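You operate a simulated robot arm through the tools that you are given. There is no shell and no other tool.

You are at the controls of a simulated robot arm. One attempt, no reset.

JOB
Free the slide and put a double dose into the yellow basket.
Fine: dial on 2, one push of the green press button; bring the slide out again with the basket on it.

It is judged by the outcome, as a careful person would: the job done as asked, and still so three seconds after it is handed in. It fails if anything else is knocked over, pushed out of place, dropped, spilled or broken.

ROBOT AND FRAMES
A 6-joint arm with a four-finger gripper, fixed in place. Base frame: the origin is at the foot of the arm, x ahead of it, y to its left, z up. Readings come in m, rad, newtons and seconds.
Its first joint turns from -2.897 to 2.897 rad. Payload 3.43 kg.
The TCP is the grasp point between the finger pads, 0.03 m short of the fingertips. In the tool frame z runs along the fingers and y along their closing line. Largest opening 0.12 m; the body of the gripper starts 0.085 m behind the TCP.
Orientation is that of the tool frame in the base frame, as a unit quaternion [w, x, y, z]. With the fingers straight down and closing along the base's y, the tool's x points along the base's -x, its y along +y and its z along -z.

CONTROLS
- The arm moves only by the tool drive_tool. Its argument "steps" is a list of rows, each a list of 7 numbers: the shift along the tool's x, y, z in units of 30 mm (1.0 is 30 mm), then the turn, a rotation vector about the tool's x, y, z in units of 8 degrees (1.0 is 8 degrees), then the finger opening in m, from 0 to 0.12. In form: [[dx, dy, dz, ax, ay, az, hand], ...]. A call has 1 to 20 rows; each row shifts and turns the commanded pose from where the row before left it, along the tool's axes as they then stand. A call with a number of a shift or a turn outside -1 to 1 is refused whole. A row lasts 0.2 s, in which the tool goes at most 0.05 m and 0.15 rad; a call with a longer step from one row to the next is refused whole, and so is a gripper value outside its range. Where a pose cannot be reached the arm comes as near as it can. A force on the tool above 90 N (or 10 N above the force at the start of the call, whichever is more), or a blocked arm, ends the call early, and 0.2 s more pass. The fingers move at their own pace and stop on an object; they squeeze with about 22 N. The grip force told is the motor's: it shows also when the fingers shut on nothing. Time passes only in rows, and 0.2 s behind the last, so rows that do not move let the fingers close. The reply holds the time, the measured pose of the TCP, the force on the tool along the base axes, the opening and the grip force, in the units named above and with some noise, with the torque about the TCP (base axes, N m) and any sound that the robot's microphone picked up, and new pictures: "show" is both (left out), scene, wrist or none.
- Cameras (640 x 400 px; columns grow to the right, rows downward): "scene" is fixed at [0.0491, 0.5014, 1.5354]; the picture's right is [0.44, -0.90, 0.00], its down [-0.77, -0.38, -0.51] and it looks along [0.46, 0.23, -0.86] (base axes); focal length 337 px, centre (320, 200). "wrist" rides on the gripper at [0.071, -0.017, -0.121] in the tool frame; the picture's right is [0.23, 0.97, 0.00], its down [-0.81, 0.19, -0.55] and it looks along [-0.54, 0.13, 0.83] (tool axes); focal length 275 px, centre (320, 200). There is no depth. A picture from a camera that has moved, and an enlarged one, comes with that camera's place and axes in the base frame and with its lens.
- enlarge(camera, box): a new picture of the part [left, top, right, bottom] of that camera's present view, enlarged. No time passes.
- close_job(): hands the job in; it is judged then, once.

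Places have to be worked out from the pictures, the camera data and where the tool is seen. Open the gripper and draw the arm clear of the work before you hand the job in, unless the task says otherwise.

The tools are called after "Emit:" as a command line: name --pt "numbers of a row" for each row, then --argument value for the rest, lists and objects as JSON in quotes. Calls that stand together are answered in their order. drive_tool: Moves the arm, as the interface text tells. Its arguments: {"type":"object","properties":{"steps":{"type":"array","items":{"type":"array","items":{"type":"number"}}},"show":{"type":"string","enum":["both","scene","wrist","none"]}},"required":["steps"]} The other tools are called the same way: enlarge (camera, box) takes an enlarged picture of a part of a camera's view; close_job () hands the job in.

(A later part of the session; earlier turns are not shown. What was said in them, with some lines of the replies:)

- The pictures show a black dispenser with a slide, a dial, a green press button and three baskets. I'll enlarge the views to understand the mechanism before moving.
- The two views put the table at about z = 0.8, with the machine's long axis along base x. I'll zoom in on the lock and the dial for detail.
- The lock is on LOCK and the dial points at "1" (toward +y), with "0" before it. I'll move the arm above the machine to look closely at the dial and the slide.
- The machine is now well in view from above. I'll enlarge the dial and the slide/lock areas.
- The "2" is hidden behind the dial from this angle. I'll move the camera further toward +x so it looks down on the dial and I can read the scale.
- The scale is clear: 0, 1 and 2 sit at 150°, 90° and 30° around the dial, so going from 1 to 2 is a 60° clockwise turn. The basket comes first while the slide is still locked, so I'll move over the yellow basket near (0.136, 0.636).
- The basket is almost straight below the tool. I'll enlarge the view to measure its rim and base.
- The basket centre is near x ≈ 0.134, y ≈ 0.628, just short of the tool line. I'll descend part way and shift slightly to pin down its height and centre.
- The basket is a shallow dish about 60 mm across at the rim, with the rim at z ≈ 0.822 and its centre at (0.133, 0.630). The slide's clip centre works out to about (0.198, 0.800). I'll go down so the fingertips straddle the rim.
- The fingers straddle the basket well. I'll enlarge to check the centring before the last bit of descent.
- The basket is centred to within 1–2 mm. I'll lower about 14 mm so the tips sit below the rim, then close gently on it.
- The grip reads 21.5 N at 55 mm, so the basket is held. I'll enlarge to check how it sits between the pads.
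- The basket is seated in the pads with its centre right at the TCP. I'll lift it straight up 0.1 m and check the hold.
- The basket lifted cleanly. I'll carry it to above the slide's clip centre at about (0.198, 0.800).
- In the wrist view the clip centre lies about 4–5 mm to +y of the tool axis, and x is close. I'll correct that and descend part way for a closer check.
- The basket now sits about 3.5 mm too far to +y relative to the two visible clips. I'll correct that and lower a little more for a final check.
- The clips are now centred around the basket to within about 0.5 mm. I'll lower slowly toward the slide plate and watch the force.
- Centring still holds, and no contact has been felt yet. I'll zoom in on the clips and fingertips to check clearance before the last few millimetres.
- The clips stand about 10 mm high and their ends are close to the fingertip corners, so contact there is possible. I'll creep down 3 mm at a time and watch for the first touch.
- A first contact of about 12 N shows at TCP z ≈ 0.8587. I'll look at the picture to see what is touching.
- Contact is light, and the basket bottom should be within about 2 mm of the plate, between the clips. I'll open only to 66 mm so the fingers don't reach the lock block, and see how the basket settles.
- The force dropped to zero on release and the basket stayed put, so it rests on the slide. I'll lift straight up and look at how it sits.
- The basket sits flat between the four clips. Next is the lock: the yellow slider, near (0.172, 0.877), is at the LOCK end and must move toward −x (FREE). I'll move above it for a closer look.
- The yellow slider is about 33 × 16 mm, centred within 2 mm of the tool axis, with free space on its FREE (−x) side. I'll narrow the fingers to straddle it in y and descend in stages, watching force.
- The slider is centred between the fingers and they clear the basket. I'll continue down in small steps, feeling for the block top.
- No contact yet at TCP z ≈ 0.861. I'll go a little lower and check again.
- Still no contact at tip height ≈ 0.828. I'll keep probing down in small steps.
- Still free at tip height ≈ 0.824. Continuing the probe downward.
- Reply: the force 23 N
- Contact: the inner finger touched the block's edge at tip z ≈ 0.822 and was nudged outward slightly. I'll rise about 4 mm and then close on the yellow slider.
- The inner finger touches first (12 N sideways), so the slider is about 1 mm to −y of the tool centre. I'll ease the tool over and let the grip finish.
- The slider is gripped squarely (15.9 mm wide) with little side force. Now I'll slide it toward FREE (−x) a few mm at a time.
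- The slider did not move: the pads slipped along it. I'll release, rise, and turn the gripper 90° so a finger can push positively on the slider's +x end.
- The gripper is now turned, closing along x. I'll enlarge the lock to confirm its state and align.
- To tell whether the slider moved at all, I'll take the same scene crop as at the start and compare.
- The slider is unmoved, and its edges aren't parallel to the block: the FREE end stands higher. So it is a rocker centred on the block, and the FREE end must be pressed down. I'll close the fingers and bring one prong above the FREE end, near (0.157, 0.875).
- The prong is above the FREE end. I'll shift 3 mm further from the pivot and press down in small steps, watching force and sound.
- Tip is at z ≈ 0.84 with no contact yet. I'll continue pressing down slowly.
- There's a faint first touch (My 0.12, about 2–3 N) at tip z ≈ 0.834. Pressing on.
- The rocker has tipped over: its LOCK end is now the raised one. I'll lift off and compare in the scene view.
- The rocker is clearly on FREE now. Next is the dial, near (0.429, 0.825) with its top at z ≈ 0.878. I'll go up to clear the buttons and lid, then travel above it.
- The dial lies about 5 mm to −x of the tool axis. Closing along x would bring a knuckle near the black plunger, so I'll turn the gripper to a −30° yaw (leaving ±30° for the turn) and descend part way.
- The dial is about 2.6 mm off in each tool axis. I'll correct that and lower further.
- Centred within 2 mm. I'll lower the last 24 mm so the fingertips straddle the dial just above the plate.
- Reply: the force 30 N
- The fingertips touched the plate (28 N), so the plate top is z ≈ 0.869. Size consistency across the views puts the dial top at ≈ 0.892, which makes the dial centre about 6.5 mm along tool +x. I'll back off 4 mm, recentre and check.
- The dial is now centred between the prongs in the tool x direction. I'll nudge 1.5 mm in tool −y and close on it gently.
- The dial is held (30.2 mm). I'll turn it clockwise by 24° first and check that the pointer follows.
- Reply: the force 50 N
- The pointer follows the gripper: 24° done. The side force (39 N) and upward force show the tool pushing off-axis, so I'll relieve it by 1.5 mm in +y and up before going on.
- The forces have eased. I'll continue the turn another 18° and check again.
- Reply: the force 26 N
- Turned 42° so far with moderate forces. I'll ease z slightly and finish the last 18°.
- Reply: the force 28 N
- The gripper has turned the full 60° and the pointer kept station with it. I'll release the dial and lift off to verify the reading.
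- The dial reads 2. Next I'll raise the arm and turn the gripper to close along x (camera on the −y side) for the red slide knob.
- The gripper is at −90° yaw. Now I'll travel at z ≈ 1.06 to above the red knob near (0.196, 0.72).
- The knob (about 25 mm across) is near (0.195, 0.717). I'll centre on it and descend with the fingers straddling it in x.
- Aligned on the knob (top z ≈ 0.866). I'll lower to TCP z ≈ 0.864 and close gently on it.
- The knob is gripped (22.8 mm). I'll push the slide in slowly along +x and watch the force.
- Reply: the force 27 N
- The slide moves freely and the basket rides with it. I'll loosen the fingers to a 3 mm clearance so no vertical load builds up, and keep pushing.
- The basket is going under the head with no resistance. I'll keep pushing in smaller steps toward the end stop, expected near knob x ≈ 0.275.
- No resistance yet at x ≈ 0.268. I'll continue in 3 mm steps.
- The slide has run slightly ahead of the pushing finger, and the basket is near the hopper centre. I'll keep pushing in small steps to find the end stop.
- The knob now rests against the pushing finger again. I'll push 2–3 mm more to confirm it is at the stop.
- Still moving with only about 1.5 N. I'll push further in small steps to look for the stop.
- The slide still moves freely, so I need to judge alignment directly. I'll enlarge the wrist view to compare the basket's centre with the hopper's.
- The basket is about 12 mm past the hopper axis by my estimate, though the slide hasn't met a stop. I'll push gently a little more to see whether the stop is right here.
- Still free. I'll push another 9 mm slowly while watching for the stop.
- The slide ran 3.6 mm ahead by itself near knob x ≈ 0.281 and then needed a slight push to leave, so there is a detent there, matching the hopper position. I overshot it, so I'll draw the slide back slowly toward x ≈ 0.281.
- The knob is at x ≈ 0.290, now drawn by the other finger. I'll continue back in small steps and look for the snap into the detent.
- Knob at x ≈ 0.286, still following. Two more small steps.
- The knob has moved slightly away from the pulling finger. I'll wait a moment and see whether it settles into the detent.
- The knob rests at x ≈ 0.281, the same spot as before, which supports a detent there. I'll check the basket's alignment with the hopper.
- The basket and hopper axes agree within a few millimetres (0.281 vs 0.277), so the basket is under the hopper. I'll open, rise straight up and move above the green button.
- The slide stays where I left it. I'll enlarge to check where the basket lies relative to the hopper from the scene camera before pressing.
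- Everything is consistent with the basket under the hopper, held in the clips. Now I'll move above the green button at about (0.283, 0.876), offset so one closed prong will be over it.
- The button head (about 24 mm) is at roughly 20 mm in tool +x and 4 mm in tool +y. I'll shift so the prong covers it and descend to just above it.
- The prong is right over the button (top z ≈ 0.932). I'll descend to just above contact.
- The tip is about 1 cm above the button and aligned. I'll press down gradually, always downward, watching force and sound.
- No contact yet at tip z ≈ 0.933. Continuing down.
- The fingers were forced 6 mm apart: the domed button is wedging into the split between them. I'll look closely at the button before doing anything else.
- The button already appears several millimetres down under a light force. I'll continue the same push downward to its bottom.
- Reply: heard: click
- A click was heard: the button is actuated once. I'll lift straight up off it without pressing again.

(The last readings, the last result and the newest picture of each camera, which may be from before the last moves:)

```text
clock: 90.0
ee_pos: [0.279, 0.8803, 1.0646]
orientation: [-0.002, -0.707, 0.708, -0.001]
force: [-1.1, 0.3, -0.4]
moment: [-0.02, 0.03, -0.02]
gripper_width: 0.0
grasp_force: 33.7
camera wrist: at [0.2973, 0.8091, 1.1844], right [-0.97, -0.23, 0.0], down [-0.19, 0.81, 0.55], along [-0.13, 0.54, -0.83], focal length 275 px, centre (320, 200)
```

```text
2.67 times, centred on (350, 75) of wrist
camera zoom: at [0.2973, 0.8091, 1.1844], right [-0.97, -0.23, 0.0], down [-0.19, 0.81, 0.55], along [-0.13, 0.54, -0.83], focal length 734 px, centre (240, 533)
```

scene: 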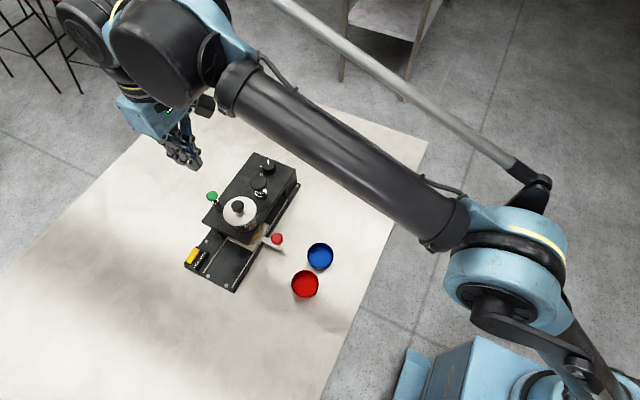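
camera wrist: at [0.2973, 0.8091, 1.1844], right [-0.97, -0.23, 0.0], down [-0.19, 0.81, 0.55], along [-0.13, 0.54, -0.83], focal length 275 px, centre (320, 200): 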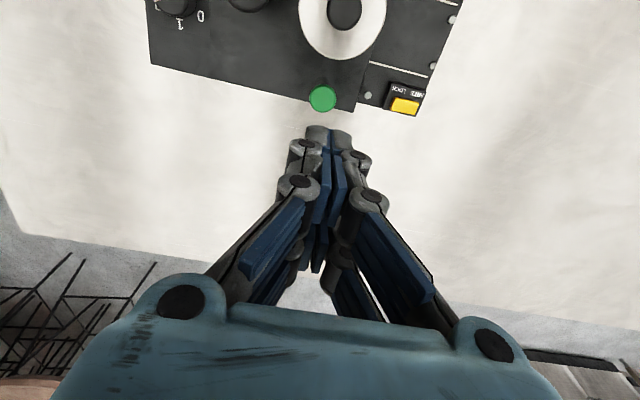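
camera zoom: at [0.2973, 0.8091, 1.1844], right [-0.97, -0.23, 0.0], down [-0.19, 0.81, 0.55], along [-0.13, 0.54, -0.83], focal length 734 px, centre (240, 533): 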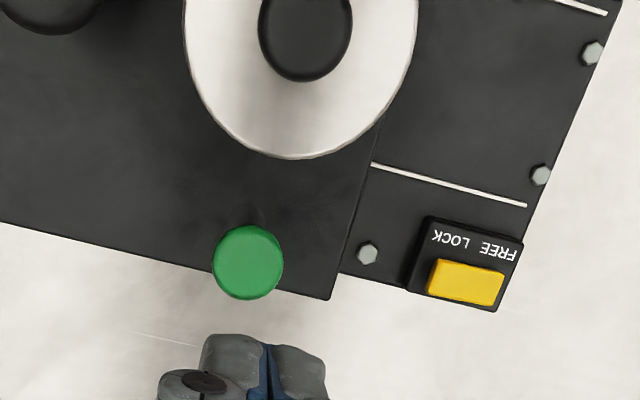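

The button has sprung back and nothing is spilled. I'll return above the red knob to draw the slide out.

Emit:
drive_tool --pt "0.9 0 0 0 0 0 0.0" --pt "0.9 0 0 0 0 0 0.0" --pt "0.9 0 0 0 0 0 0.0" --pt "0.9 0 0 0 0 0 0.0" --pt "0.9 0 0 0 0 0 0.0" --pt "0.9 0 0 0 0 0 0.03" --pt "0 0 0.8 0 0 0 0.06" --pt "0 0 0.8 0 0 0 0.06" --pt "0 0 0.8 0 0 0 0.06" --pt "0 0 0.8 0 0 0 0.06" --pt "0 0 0 0 0 0 0.06"

Emit:
enlarge --camera "wrist" --box '[220, 60, 420, 200]'

```text
clock: 92.4
ee_pos: [0.2786, 0.7163, 0.9691]
orientation: [0.001, 0.707, -0.707, 0.001]
force: [-0.1, -0.6, -0.5]
moment: [0.03, -0.01, 0.03]
gripper_width: 0.0603
grasp_force: 0.1
camera wrist: at [0.296, 0.6458, 1.089], right [-0.97, -0.23, 0.0], down [-0.19, 0.81, 0.55], along [-0.13, 0.54, -0.83], focal length 275 px, centre (320, 200)
```

scene: 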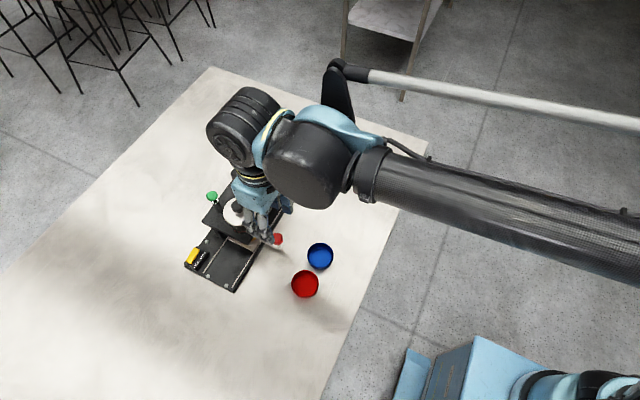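
wrist: 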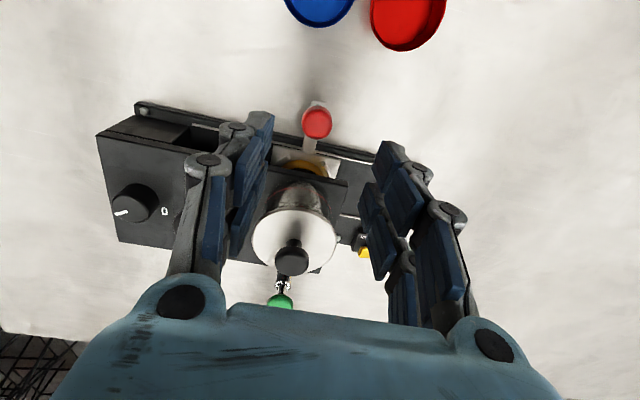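

```text
2.86 times, centred on (320, 130) of wrist
camera zoom: at [0.296, 0.6458, 1.089], right [-0.97, -0.23, 0.0], down [-0.19, 0.81, 0.55], along [-0.13, 0.54, -0.83], focal length 786 px, centre (320, 400)
```

zoom: 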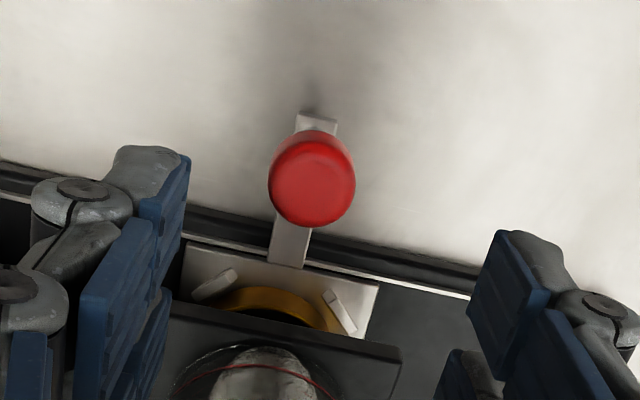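

The knob is within 2–3 mm of the tool axis. I'll recentre, descend, and close loosely around it.

Emit:
drive_tool --pt "-0.09 -0.06 0.5 0 0 0 0.06" --pt "0 0 0.75 0 0 0 0.06" --pt "0 0 0.75 0 0 0 0.06" --pt "0 0 0.75 0 0 0 0.06" --pt "0 0 0.75 0 0 0 0.06" --pt "0 0 0 0 0 0 0.05" --pt "0 0 0 0 0 0 0.04" --pt "0 0 0 0 0 0 0.032" --pt "0 0 0 0 0 0 0.028" --show "wrist"

Emit:
enlarge --camera "wrist" --box '[220, 100, 420, 240]'

```text
clock: 94.4
ee_pos: [0.2819, 0.7222, 0.8652]
orientation: [0.001, 0.707, -0.707, 0.001]
force: [0.2, -0.2, -0.5]
moment: [-0.02, -0.01, 0.02]
gripper_width: 0.0282
grasp_force: 0.0
camera wrist: at [0.2993, 0.6505, 0.9862], right [-0.97, -0.23, 0.0], down [-0.19, 0.81, 0.55], along [-0.13, 0.54, -0.83], focal length 275 px, centre (320, 200)
```

wrist: 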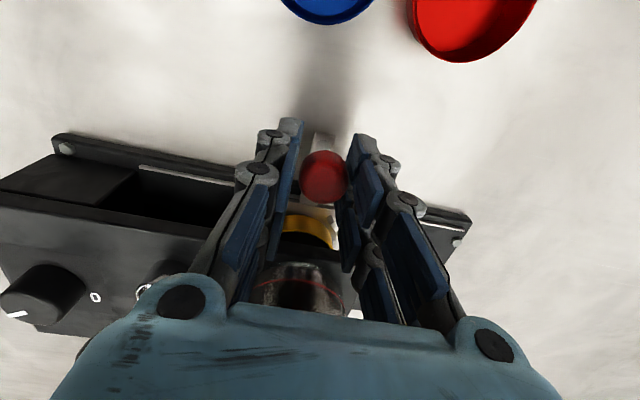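

```text
2.86 times, centred on (320, 170) of wrist
camera zoom: at [0.2993, 0.6505, 0.9862], right [-0.97, -0.23, 0.0], down [-0.19, 0.81, 0.55], along [-0.13, 0.54, -0.83], focal length 786 px, centre (320, 286)
```

zoom: 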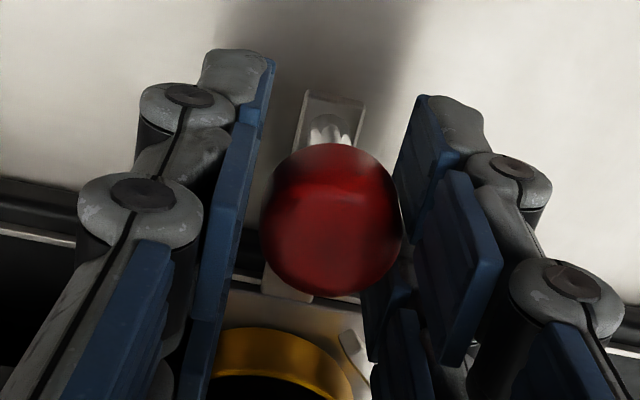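

The knob is captured. I'll draw the slide out slowly along −x.

Emit:
drive_tool --pt "0 0.08 0 0 0 0 0.028" --pt "0 0.1 0 0 0 0 0.028" --pt "0 0.12 0 0 0 0 0.028" --pt "0 0.15 0 0 0 0 0.028" --pt "0 0.15 0 0 0 0 0.028" --pt "0 0.15 0 0 0 0 0.028" --pt "0 0.15 0 0 0 0 0.028" --pt "0 0.15 0 0 0 0 0.028" --pt "0 0.15 0 0 0 0 0.028" --pt "0 0.15 0 0 0 0 0.028" --pt "0 0.15 0 0 0 0 0.028" --pt "0 0.15 0 0 0 0 0.028" --pt "0 0.15 0 0 0 0 0.028" --pt "0 0.15 0 0 0 0 0.028" --pt "0 0.15 0 0 0 0 0.028" --pt "0 0.12 0 0 0 0 0.028" --pt "0 0 0 0 0 0 0.028"

Emit:
enlarge --camera "wrist" --box '[220, 120, 400, 310]'

Emit:
enlarge --camera "scene" --box '[180, 210, 290, 300]'

```text
clock: 98.0
ee_pos: [0.2154, 0.7197, 0.8663]
orientation: [-0.001, -0.707, 0.707, -0.001]
force: [0.0, 0.1, 0.1]
moment: [0.02, 0.03, -0.01]
gripper_width: 0.0281
grasp_force: 0.0
camera wrist: at [0.233, 0.649, 0.9873], right [-0.97, -0.23, 0.0], down [-0.19, 0.81, 0.55], along [-0.13, 0.54, -0.83], focal length 275 px, centre (320, 200)
```

scene: 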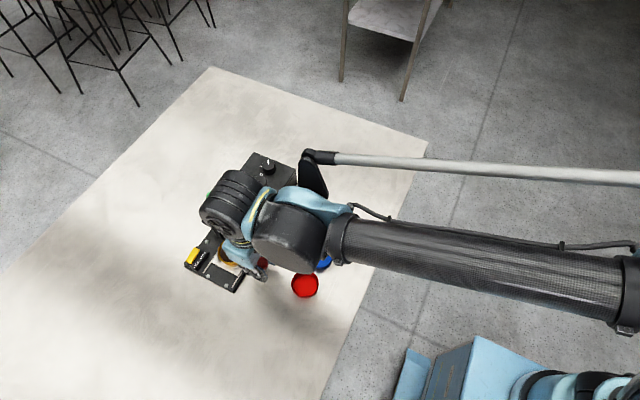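
wrist: 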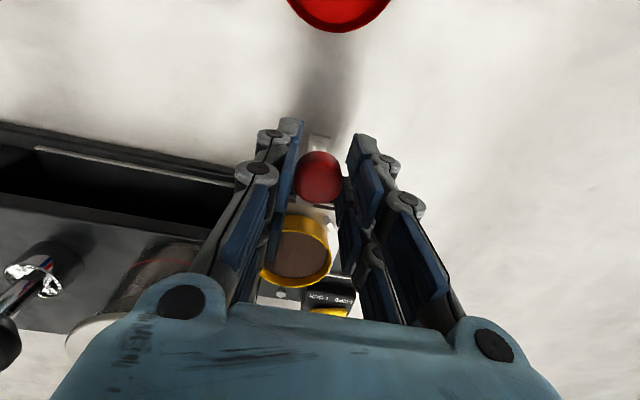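

```text
2.11 times, centred on (310, 215) of wrist
camera zoom: at [0.233, 0.649, 0.9873], right [-0.97, -0.23, 0.0], down [-0.19, 0.81, 0.55], along [-0.13, 0.54, -0.83], focal length 580 px, centre (341, 168)
```

zoom: 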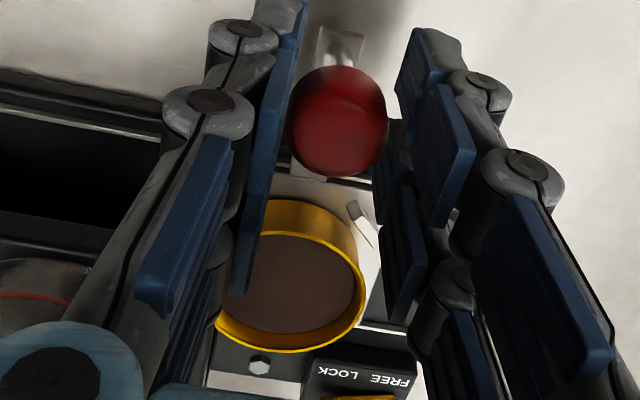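

```text
4.44 times, centred on (235, 255) of scene
camera zoom: at [0.0491, 0.5014, 1.5354], right [0.44, -0.9, 0.0], down [-0.77, -0.38, -0.51], along [0.46, 0.23, -0.86], focal length 1497 px, centre (698, -44)
```

zoom: 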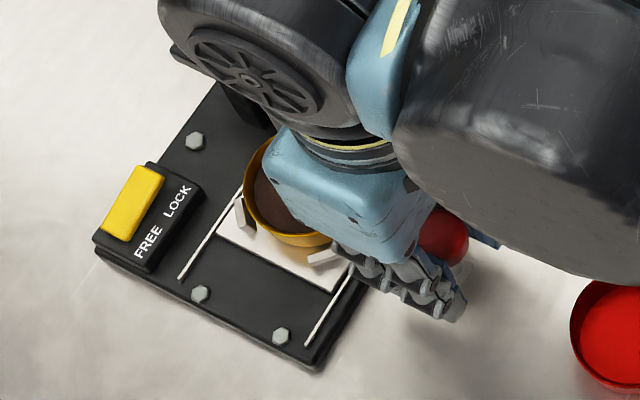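

The basket now holds brown powder: the dose went in. I'll draw the slide the remaining ~23 mm to its outer position.

Emit:
drive_tool --pt "0 0.08 0 0 0 0 0.028" --pt "0 0.12 0 0 0 0 0.028" --pt "0 0.12 0 0 0 0 0.028" --pt "0 0.12 0 0 0 0 0.028" --pt "0 0.1 0 0 0 0 0.028" --pt "0 0.08 0 0 0 0 0.028" --pt "0 0 0 0 0 0 0.028"

Emit:
enlarge --camera "wrist" --box '[220, 120, 400, 310]'

Emit:
enlarge --camera "scene" --box '[180, 220, 280, 300]'

```text
clock: 99.6
ee_pos: [0.1955, 0.7203, 0.8655]
orientation: [-0.002, -0.707, 0.707, 0.0]
force: [0.2, 0.6, -0.4]
moment: [0.02, 0.0, 0.02]
gripper_width: 0.028
grasp_force: 0.0
camera wrist: at [0.2143, 0.6492, 0.9862], right [-0.97, -0.23, 0.0], down [-0.19, 0.81, 0.55], along [-0.13, 0.54, -0.83], focal length 275 px, centre (320, 200)
```

scene: 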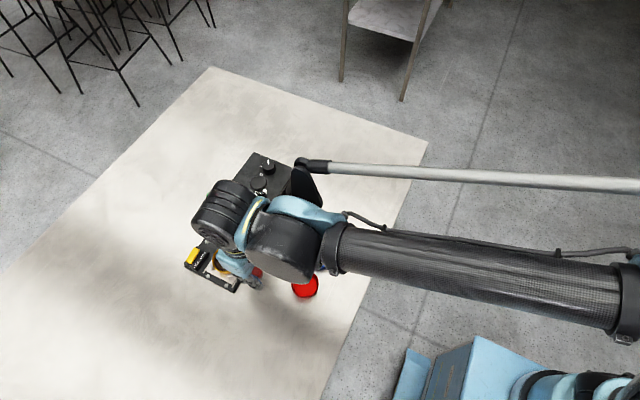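
wrist: 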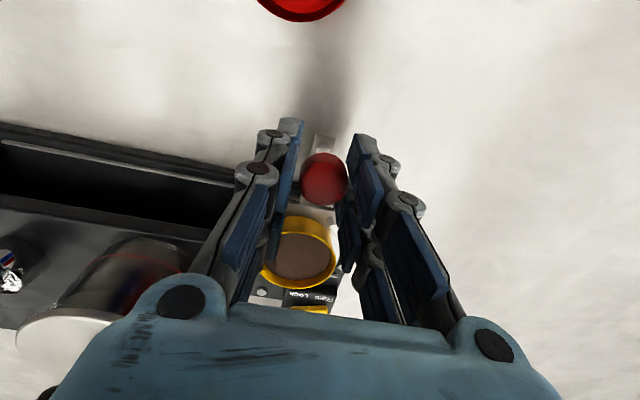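

```text
2.11 times, centred on (310, 215) of wrist
camera zoom: at [0.2143, 0.6492, 0.9862], right [-0.97, -0.23, 0.0], down [-0.19, 0.81, 0.55], along [-0.13, 0.54, -0.83], focal length 580 px, centre (341, 168)
```

zoom: 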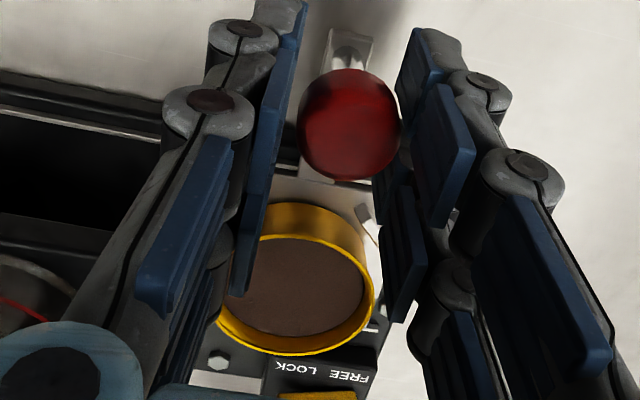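

```text
5.00 times, centred on (230, 260) of scene
camera zoom: at [0.0491, 0.5014, 1.5354], right [0.44, -0.9, 0.0], down [-0.77, -0.38, -0.51], along [0.46, 0.23, -0.86], focal length 1684 px, centre (770, -100)
```

zoom: 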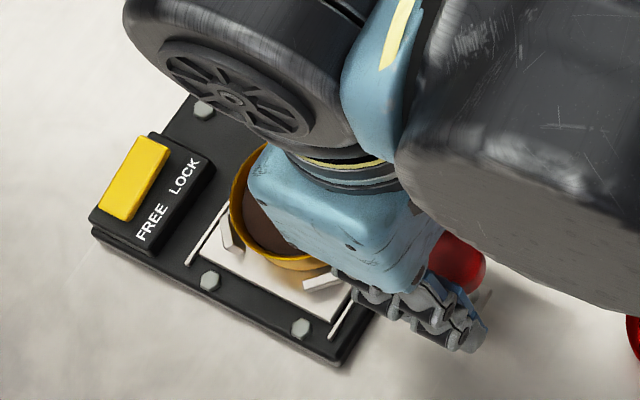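

The slide is back at its original outer position (knob x ≈ 0.195) with the basket on it. I'll open the fingers and lift straight up, clear of the knob.

Emit:
drive_tool --pt "0 0 0 0 0 0 0.045" --pt "0 0 0 0 0 0 0.06" --pt "0 0 0 0 0 0 0.06" --pt "0 0 -0.5 0 0 0 0.06" --pt "0 0 -0.9 0 0 0 0.06" --pt "0 0 -0.95 0 0 0 0.06" --pt "0 0 -0.95 0 0 0 0.06" --pt "0 0 -0.95 0 0 0 0.06" --pt "0 0 -0.95 0 0 0 0.08" --pt "0 0 -0.95 0 0 0 0.1" --pt "0.95 0 0 0 0 0 0.1" --pt "0.95 0 0 0 0 0 0.1" --pt "0.95 0 0 0 0 0 0.1" --pt "0.95 0 0 0 0 0 0.1" --pt "0.95 0 0 0 0 0 0.1" --pt "0.95 0 0 0 0 0 0.1" --pt "0 0 0 0 0 0 0.1"

Emit:
enlarge --camera "scene" --box '[180, 140, 340, 300]'

Emit:
enlarge --camera "scene" --box '[180, 220, 280, 300]'

```text
clock: 103.2
ee_pos: [0.1964, 0.5507, 1.0513]
orientation: [-0.002, -0.707, 0.707, -0.002]
force: [0.3, 0.7, -0.2]
moment: [-0.01, 0.02, -0.01]
gripper_width: 0.0999
grasp_force: 0.0
camera wrist: at [0.2137, 0.4788, 1.1714], right [-0.97, -0.23, 0.0], down [-0.19, 0.81, 0.55], along [-0.13, 0.54, -0.83], focal length 275 px, centre (320, 200)
```

scene: 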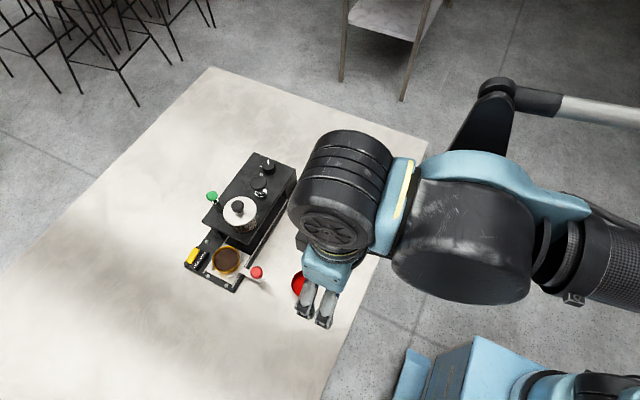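
wrist: 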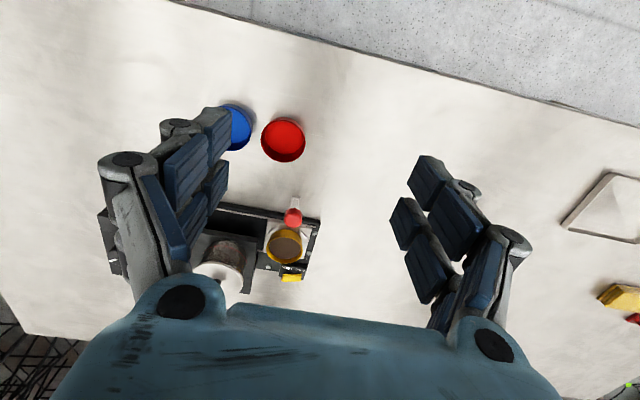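

```text
2.50 times, centred on (260, 220) of scene
camera zoom: at [0.0491, 0.5014, 1.5354], right [0.44, -0.9, 0.0], down [-0.77, -0.38, -0.51], along [0.46, 0.23, -0.86], focal length 842 px, centre (470, 150)
```

zoom: 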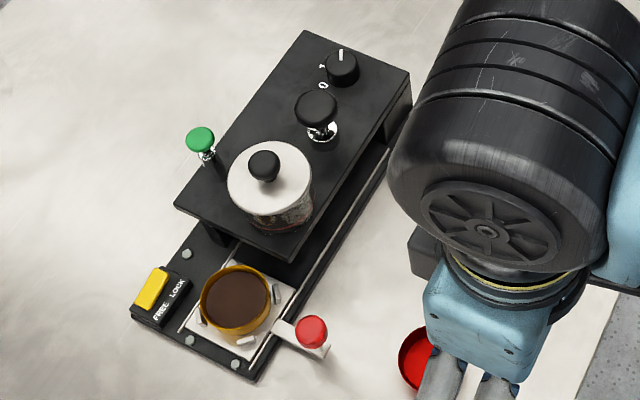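

```text
5.00 times, centred on (230, 260) of scene
camera zoom: at [0.0491, 0.5014, 1.5354], right [0.44, -0.9, 0.0], down [-0.77, -0.38, -0.51], along [0.46, 0.23, -0.86], focal length 1684 px, centre (770, -100)
```

zoom: 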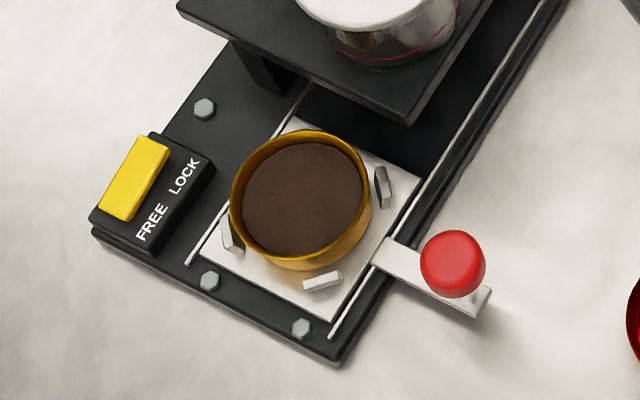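

The slide is back at its original outer position. The basket sits on it filled with powder, the dial is on 2, and nothing else is disturbed. I'll draw the arm further up and away before handing in.

Emit:
drive_tool --pt "0.4 0 -0.9 0 0 0 0.12" --pt "0.4 0 -0.9 0 0 0 0.12" --pt "0.4 0 -0.9 0 0 0 0.12" --pt "0.4 0 -0.9 0 0 0 0.12" --pt "0.4 0 -0.6 0 0 0 0.12" --pt "0 0 0 0 0 0 0.12" --pt "0 0 0 0 0 0 0.12"

Emit:
enlarge --camera "scene" --box '[180, 140, 340, 300]'

Emit:
enlarge --camera "scene" --box '[236, 140, 300, 180]'

```text
clock: 104.8
ee_pos: [0.1952, 0.4921, 1.178]
orientation: [0.001, 0.707, -0.707, 0.0]
force: [0.1, -0.1, -0.4]
moment: [0.01, -0.02, -0.03]
gripper_width: 0.1199
grasp_force: 0.1
camera wrist: at [0.2133, 0.421, 1.2982], right [-0.97, -0.23, 0.0], down [-0.19, 0.81, 0.55], along [-0.13, 0.54, -0.83], focal length 275 px, centre (320, 200)
```

scene: 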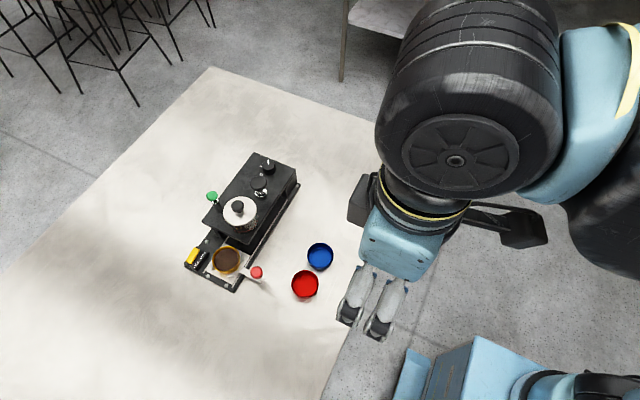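
wrist: 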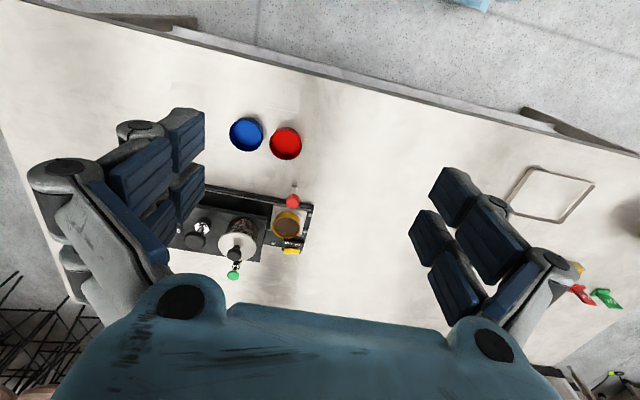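

```text
2.50 times, centred on (260, 220) of scene
camera zoom: at [0.0491, 0.5014, 1.5354], right [0.44, -0.9, 0.0], down [-0.77, -0.38, -0.51], along [0.46, 0.23, -0.86], focal length 842 px, centre (470, 150)
```

zoom: 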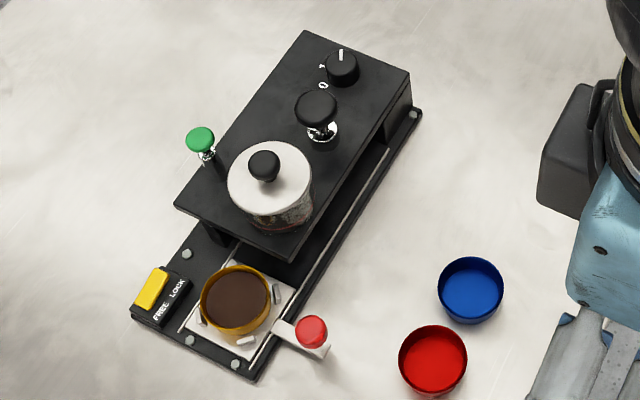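

```text
10.00 times, centred on (268, 160) of scene
camera zoom: at [0.0491, 0.5014, 1.5354], right [0.44, -0.9, 0.0], down [-0.77, -0.38, -0.51], along [0.46, 0.23, -0.86], focal length 3368 px, centre (840, 600)
```

zoom: 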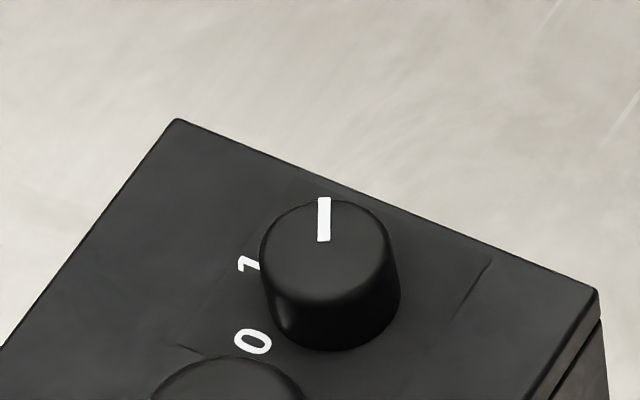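

The rocker is on FREE, the dial is on 2, and the button was pushed once. The filled yellow basket is on the slide, which is fully out, and the red and blue baskets are untouched. The arm is clear with the gripper open, so I'm handing the job in.

Emit:
close_job

```text
The job is handed in.
```

The job is done and handed in: the slide is freed, and the yellow basket is back out on it with the dose inside.

- **Lock:** it turned out to be a rocker rather than a slider. My first attempt to slide it did nothing, so I pressed the FREE end down and it tipped over to FREE.
- **Basket:** it sits between the four clips on the slide.
- **Dial:** turned 60° from 1 to 2, and the final pictures show it on 2.
- **Button:** the green button was pushed once. I heard one click, and it sprang back up.
- **Dose:** the basket holds brown powder. I did not measure the amount. It rests on the dial being at 2 and the single push.
- **Slide:** there was no hard stop under the hopper, and I first pushed the slide about 2 cm past it. I drew it back to a slight catch, where the basket lined up with the hopper to within a few millimetres. After the push I drew it out to where it started.

The final pictures show no spills, and the red and blue baskets and the hopper lid are where they were. The gripper is open and the arm is clear.
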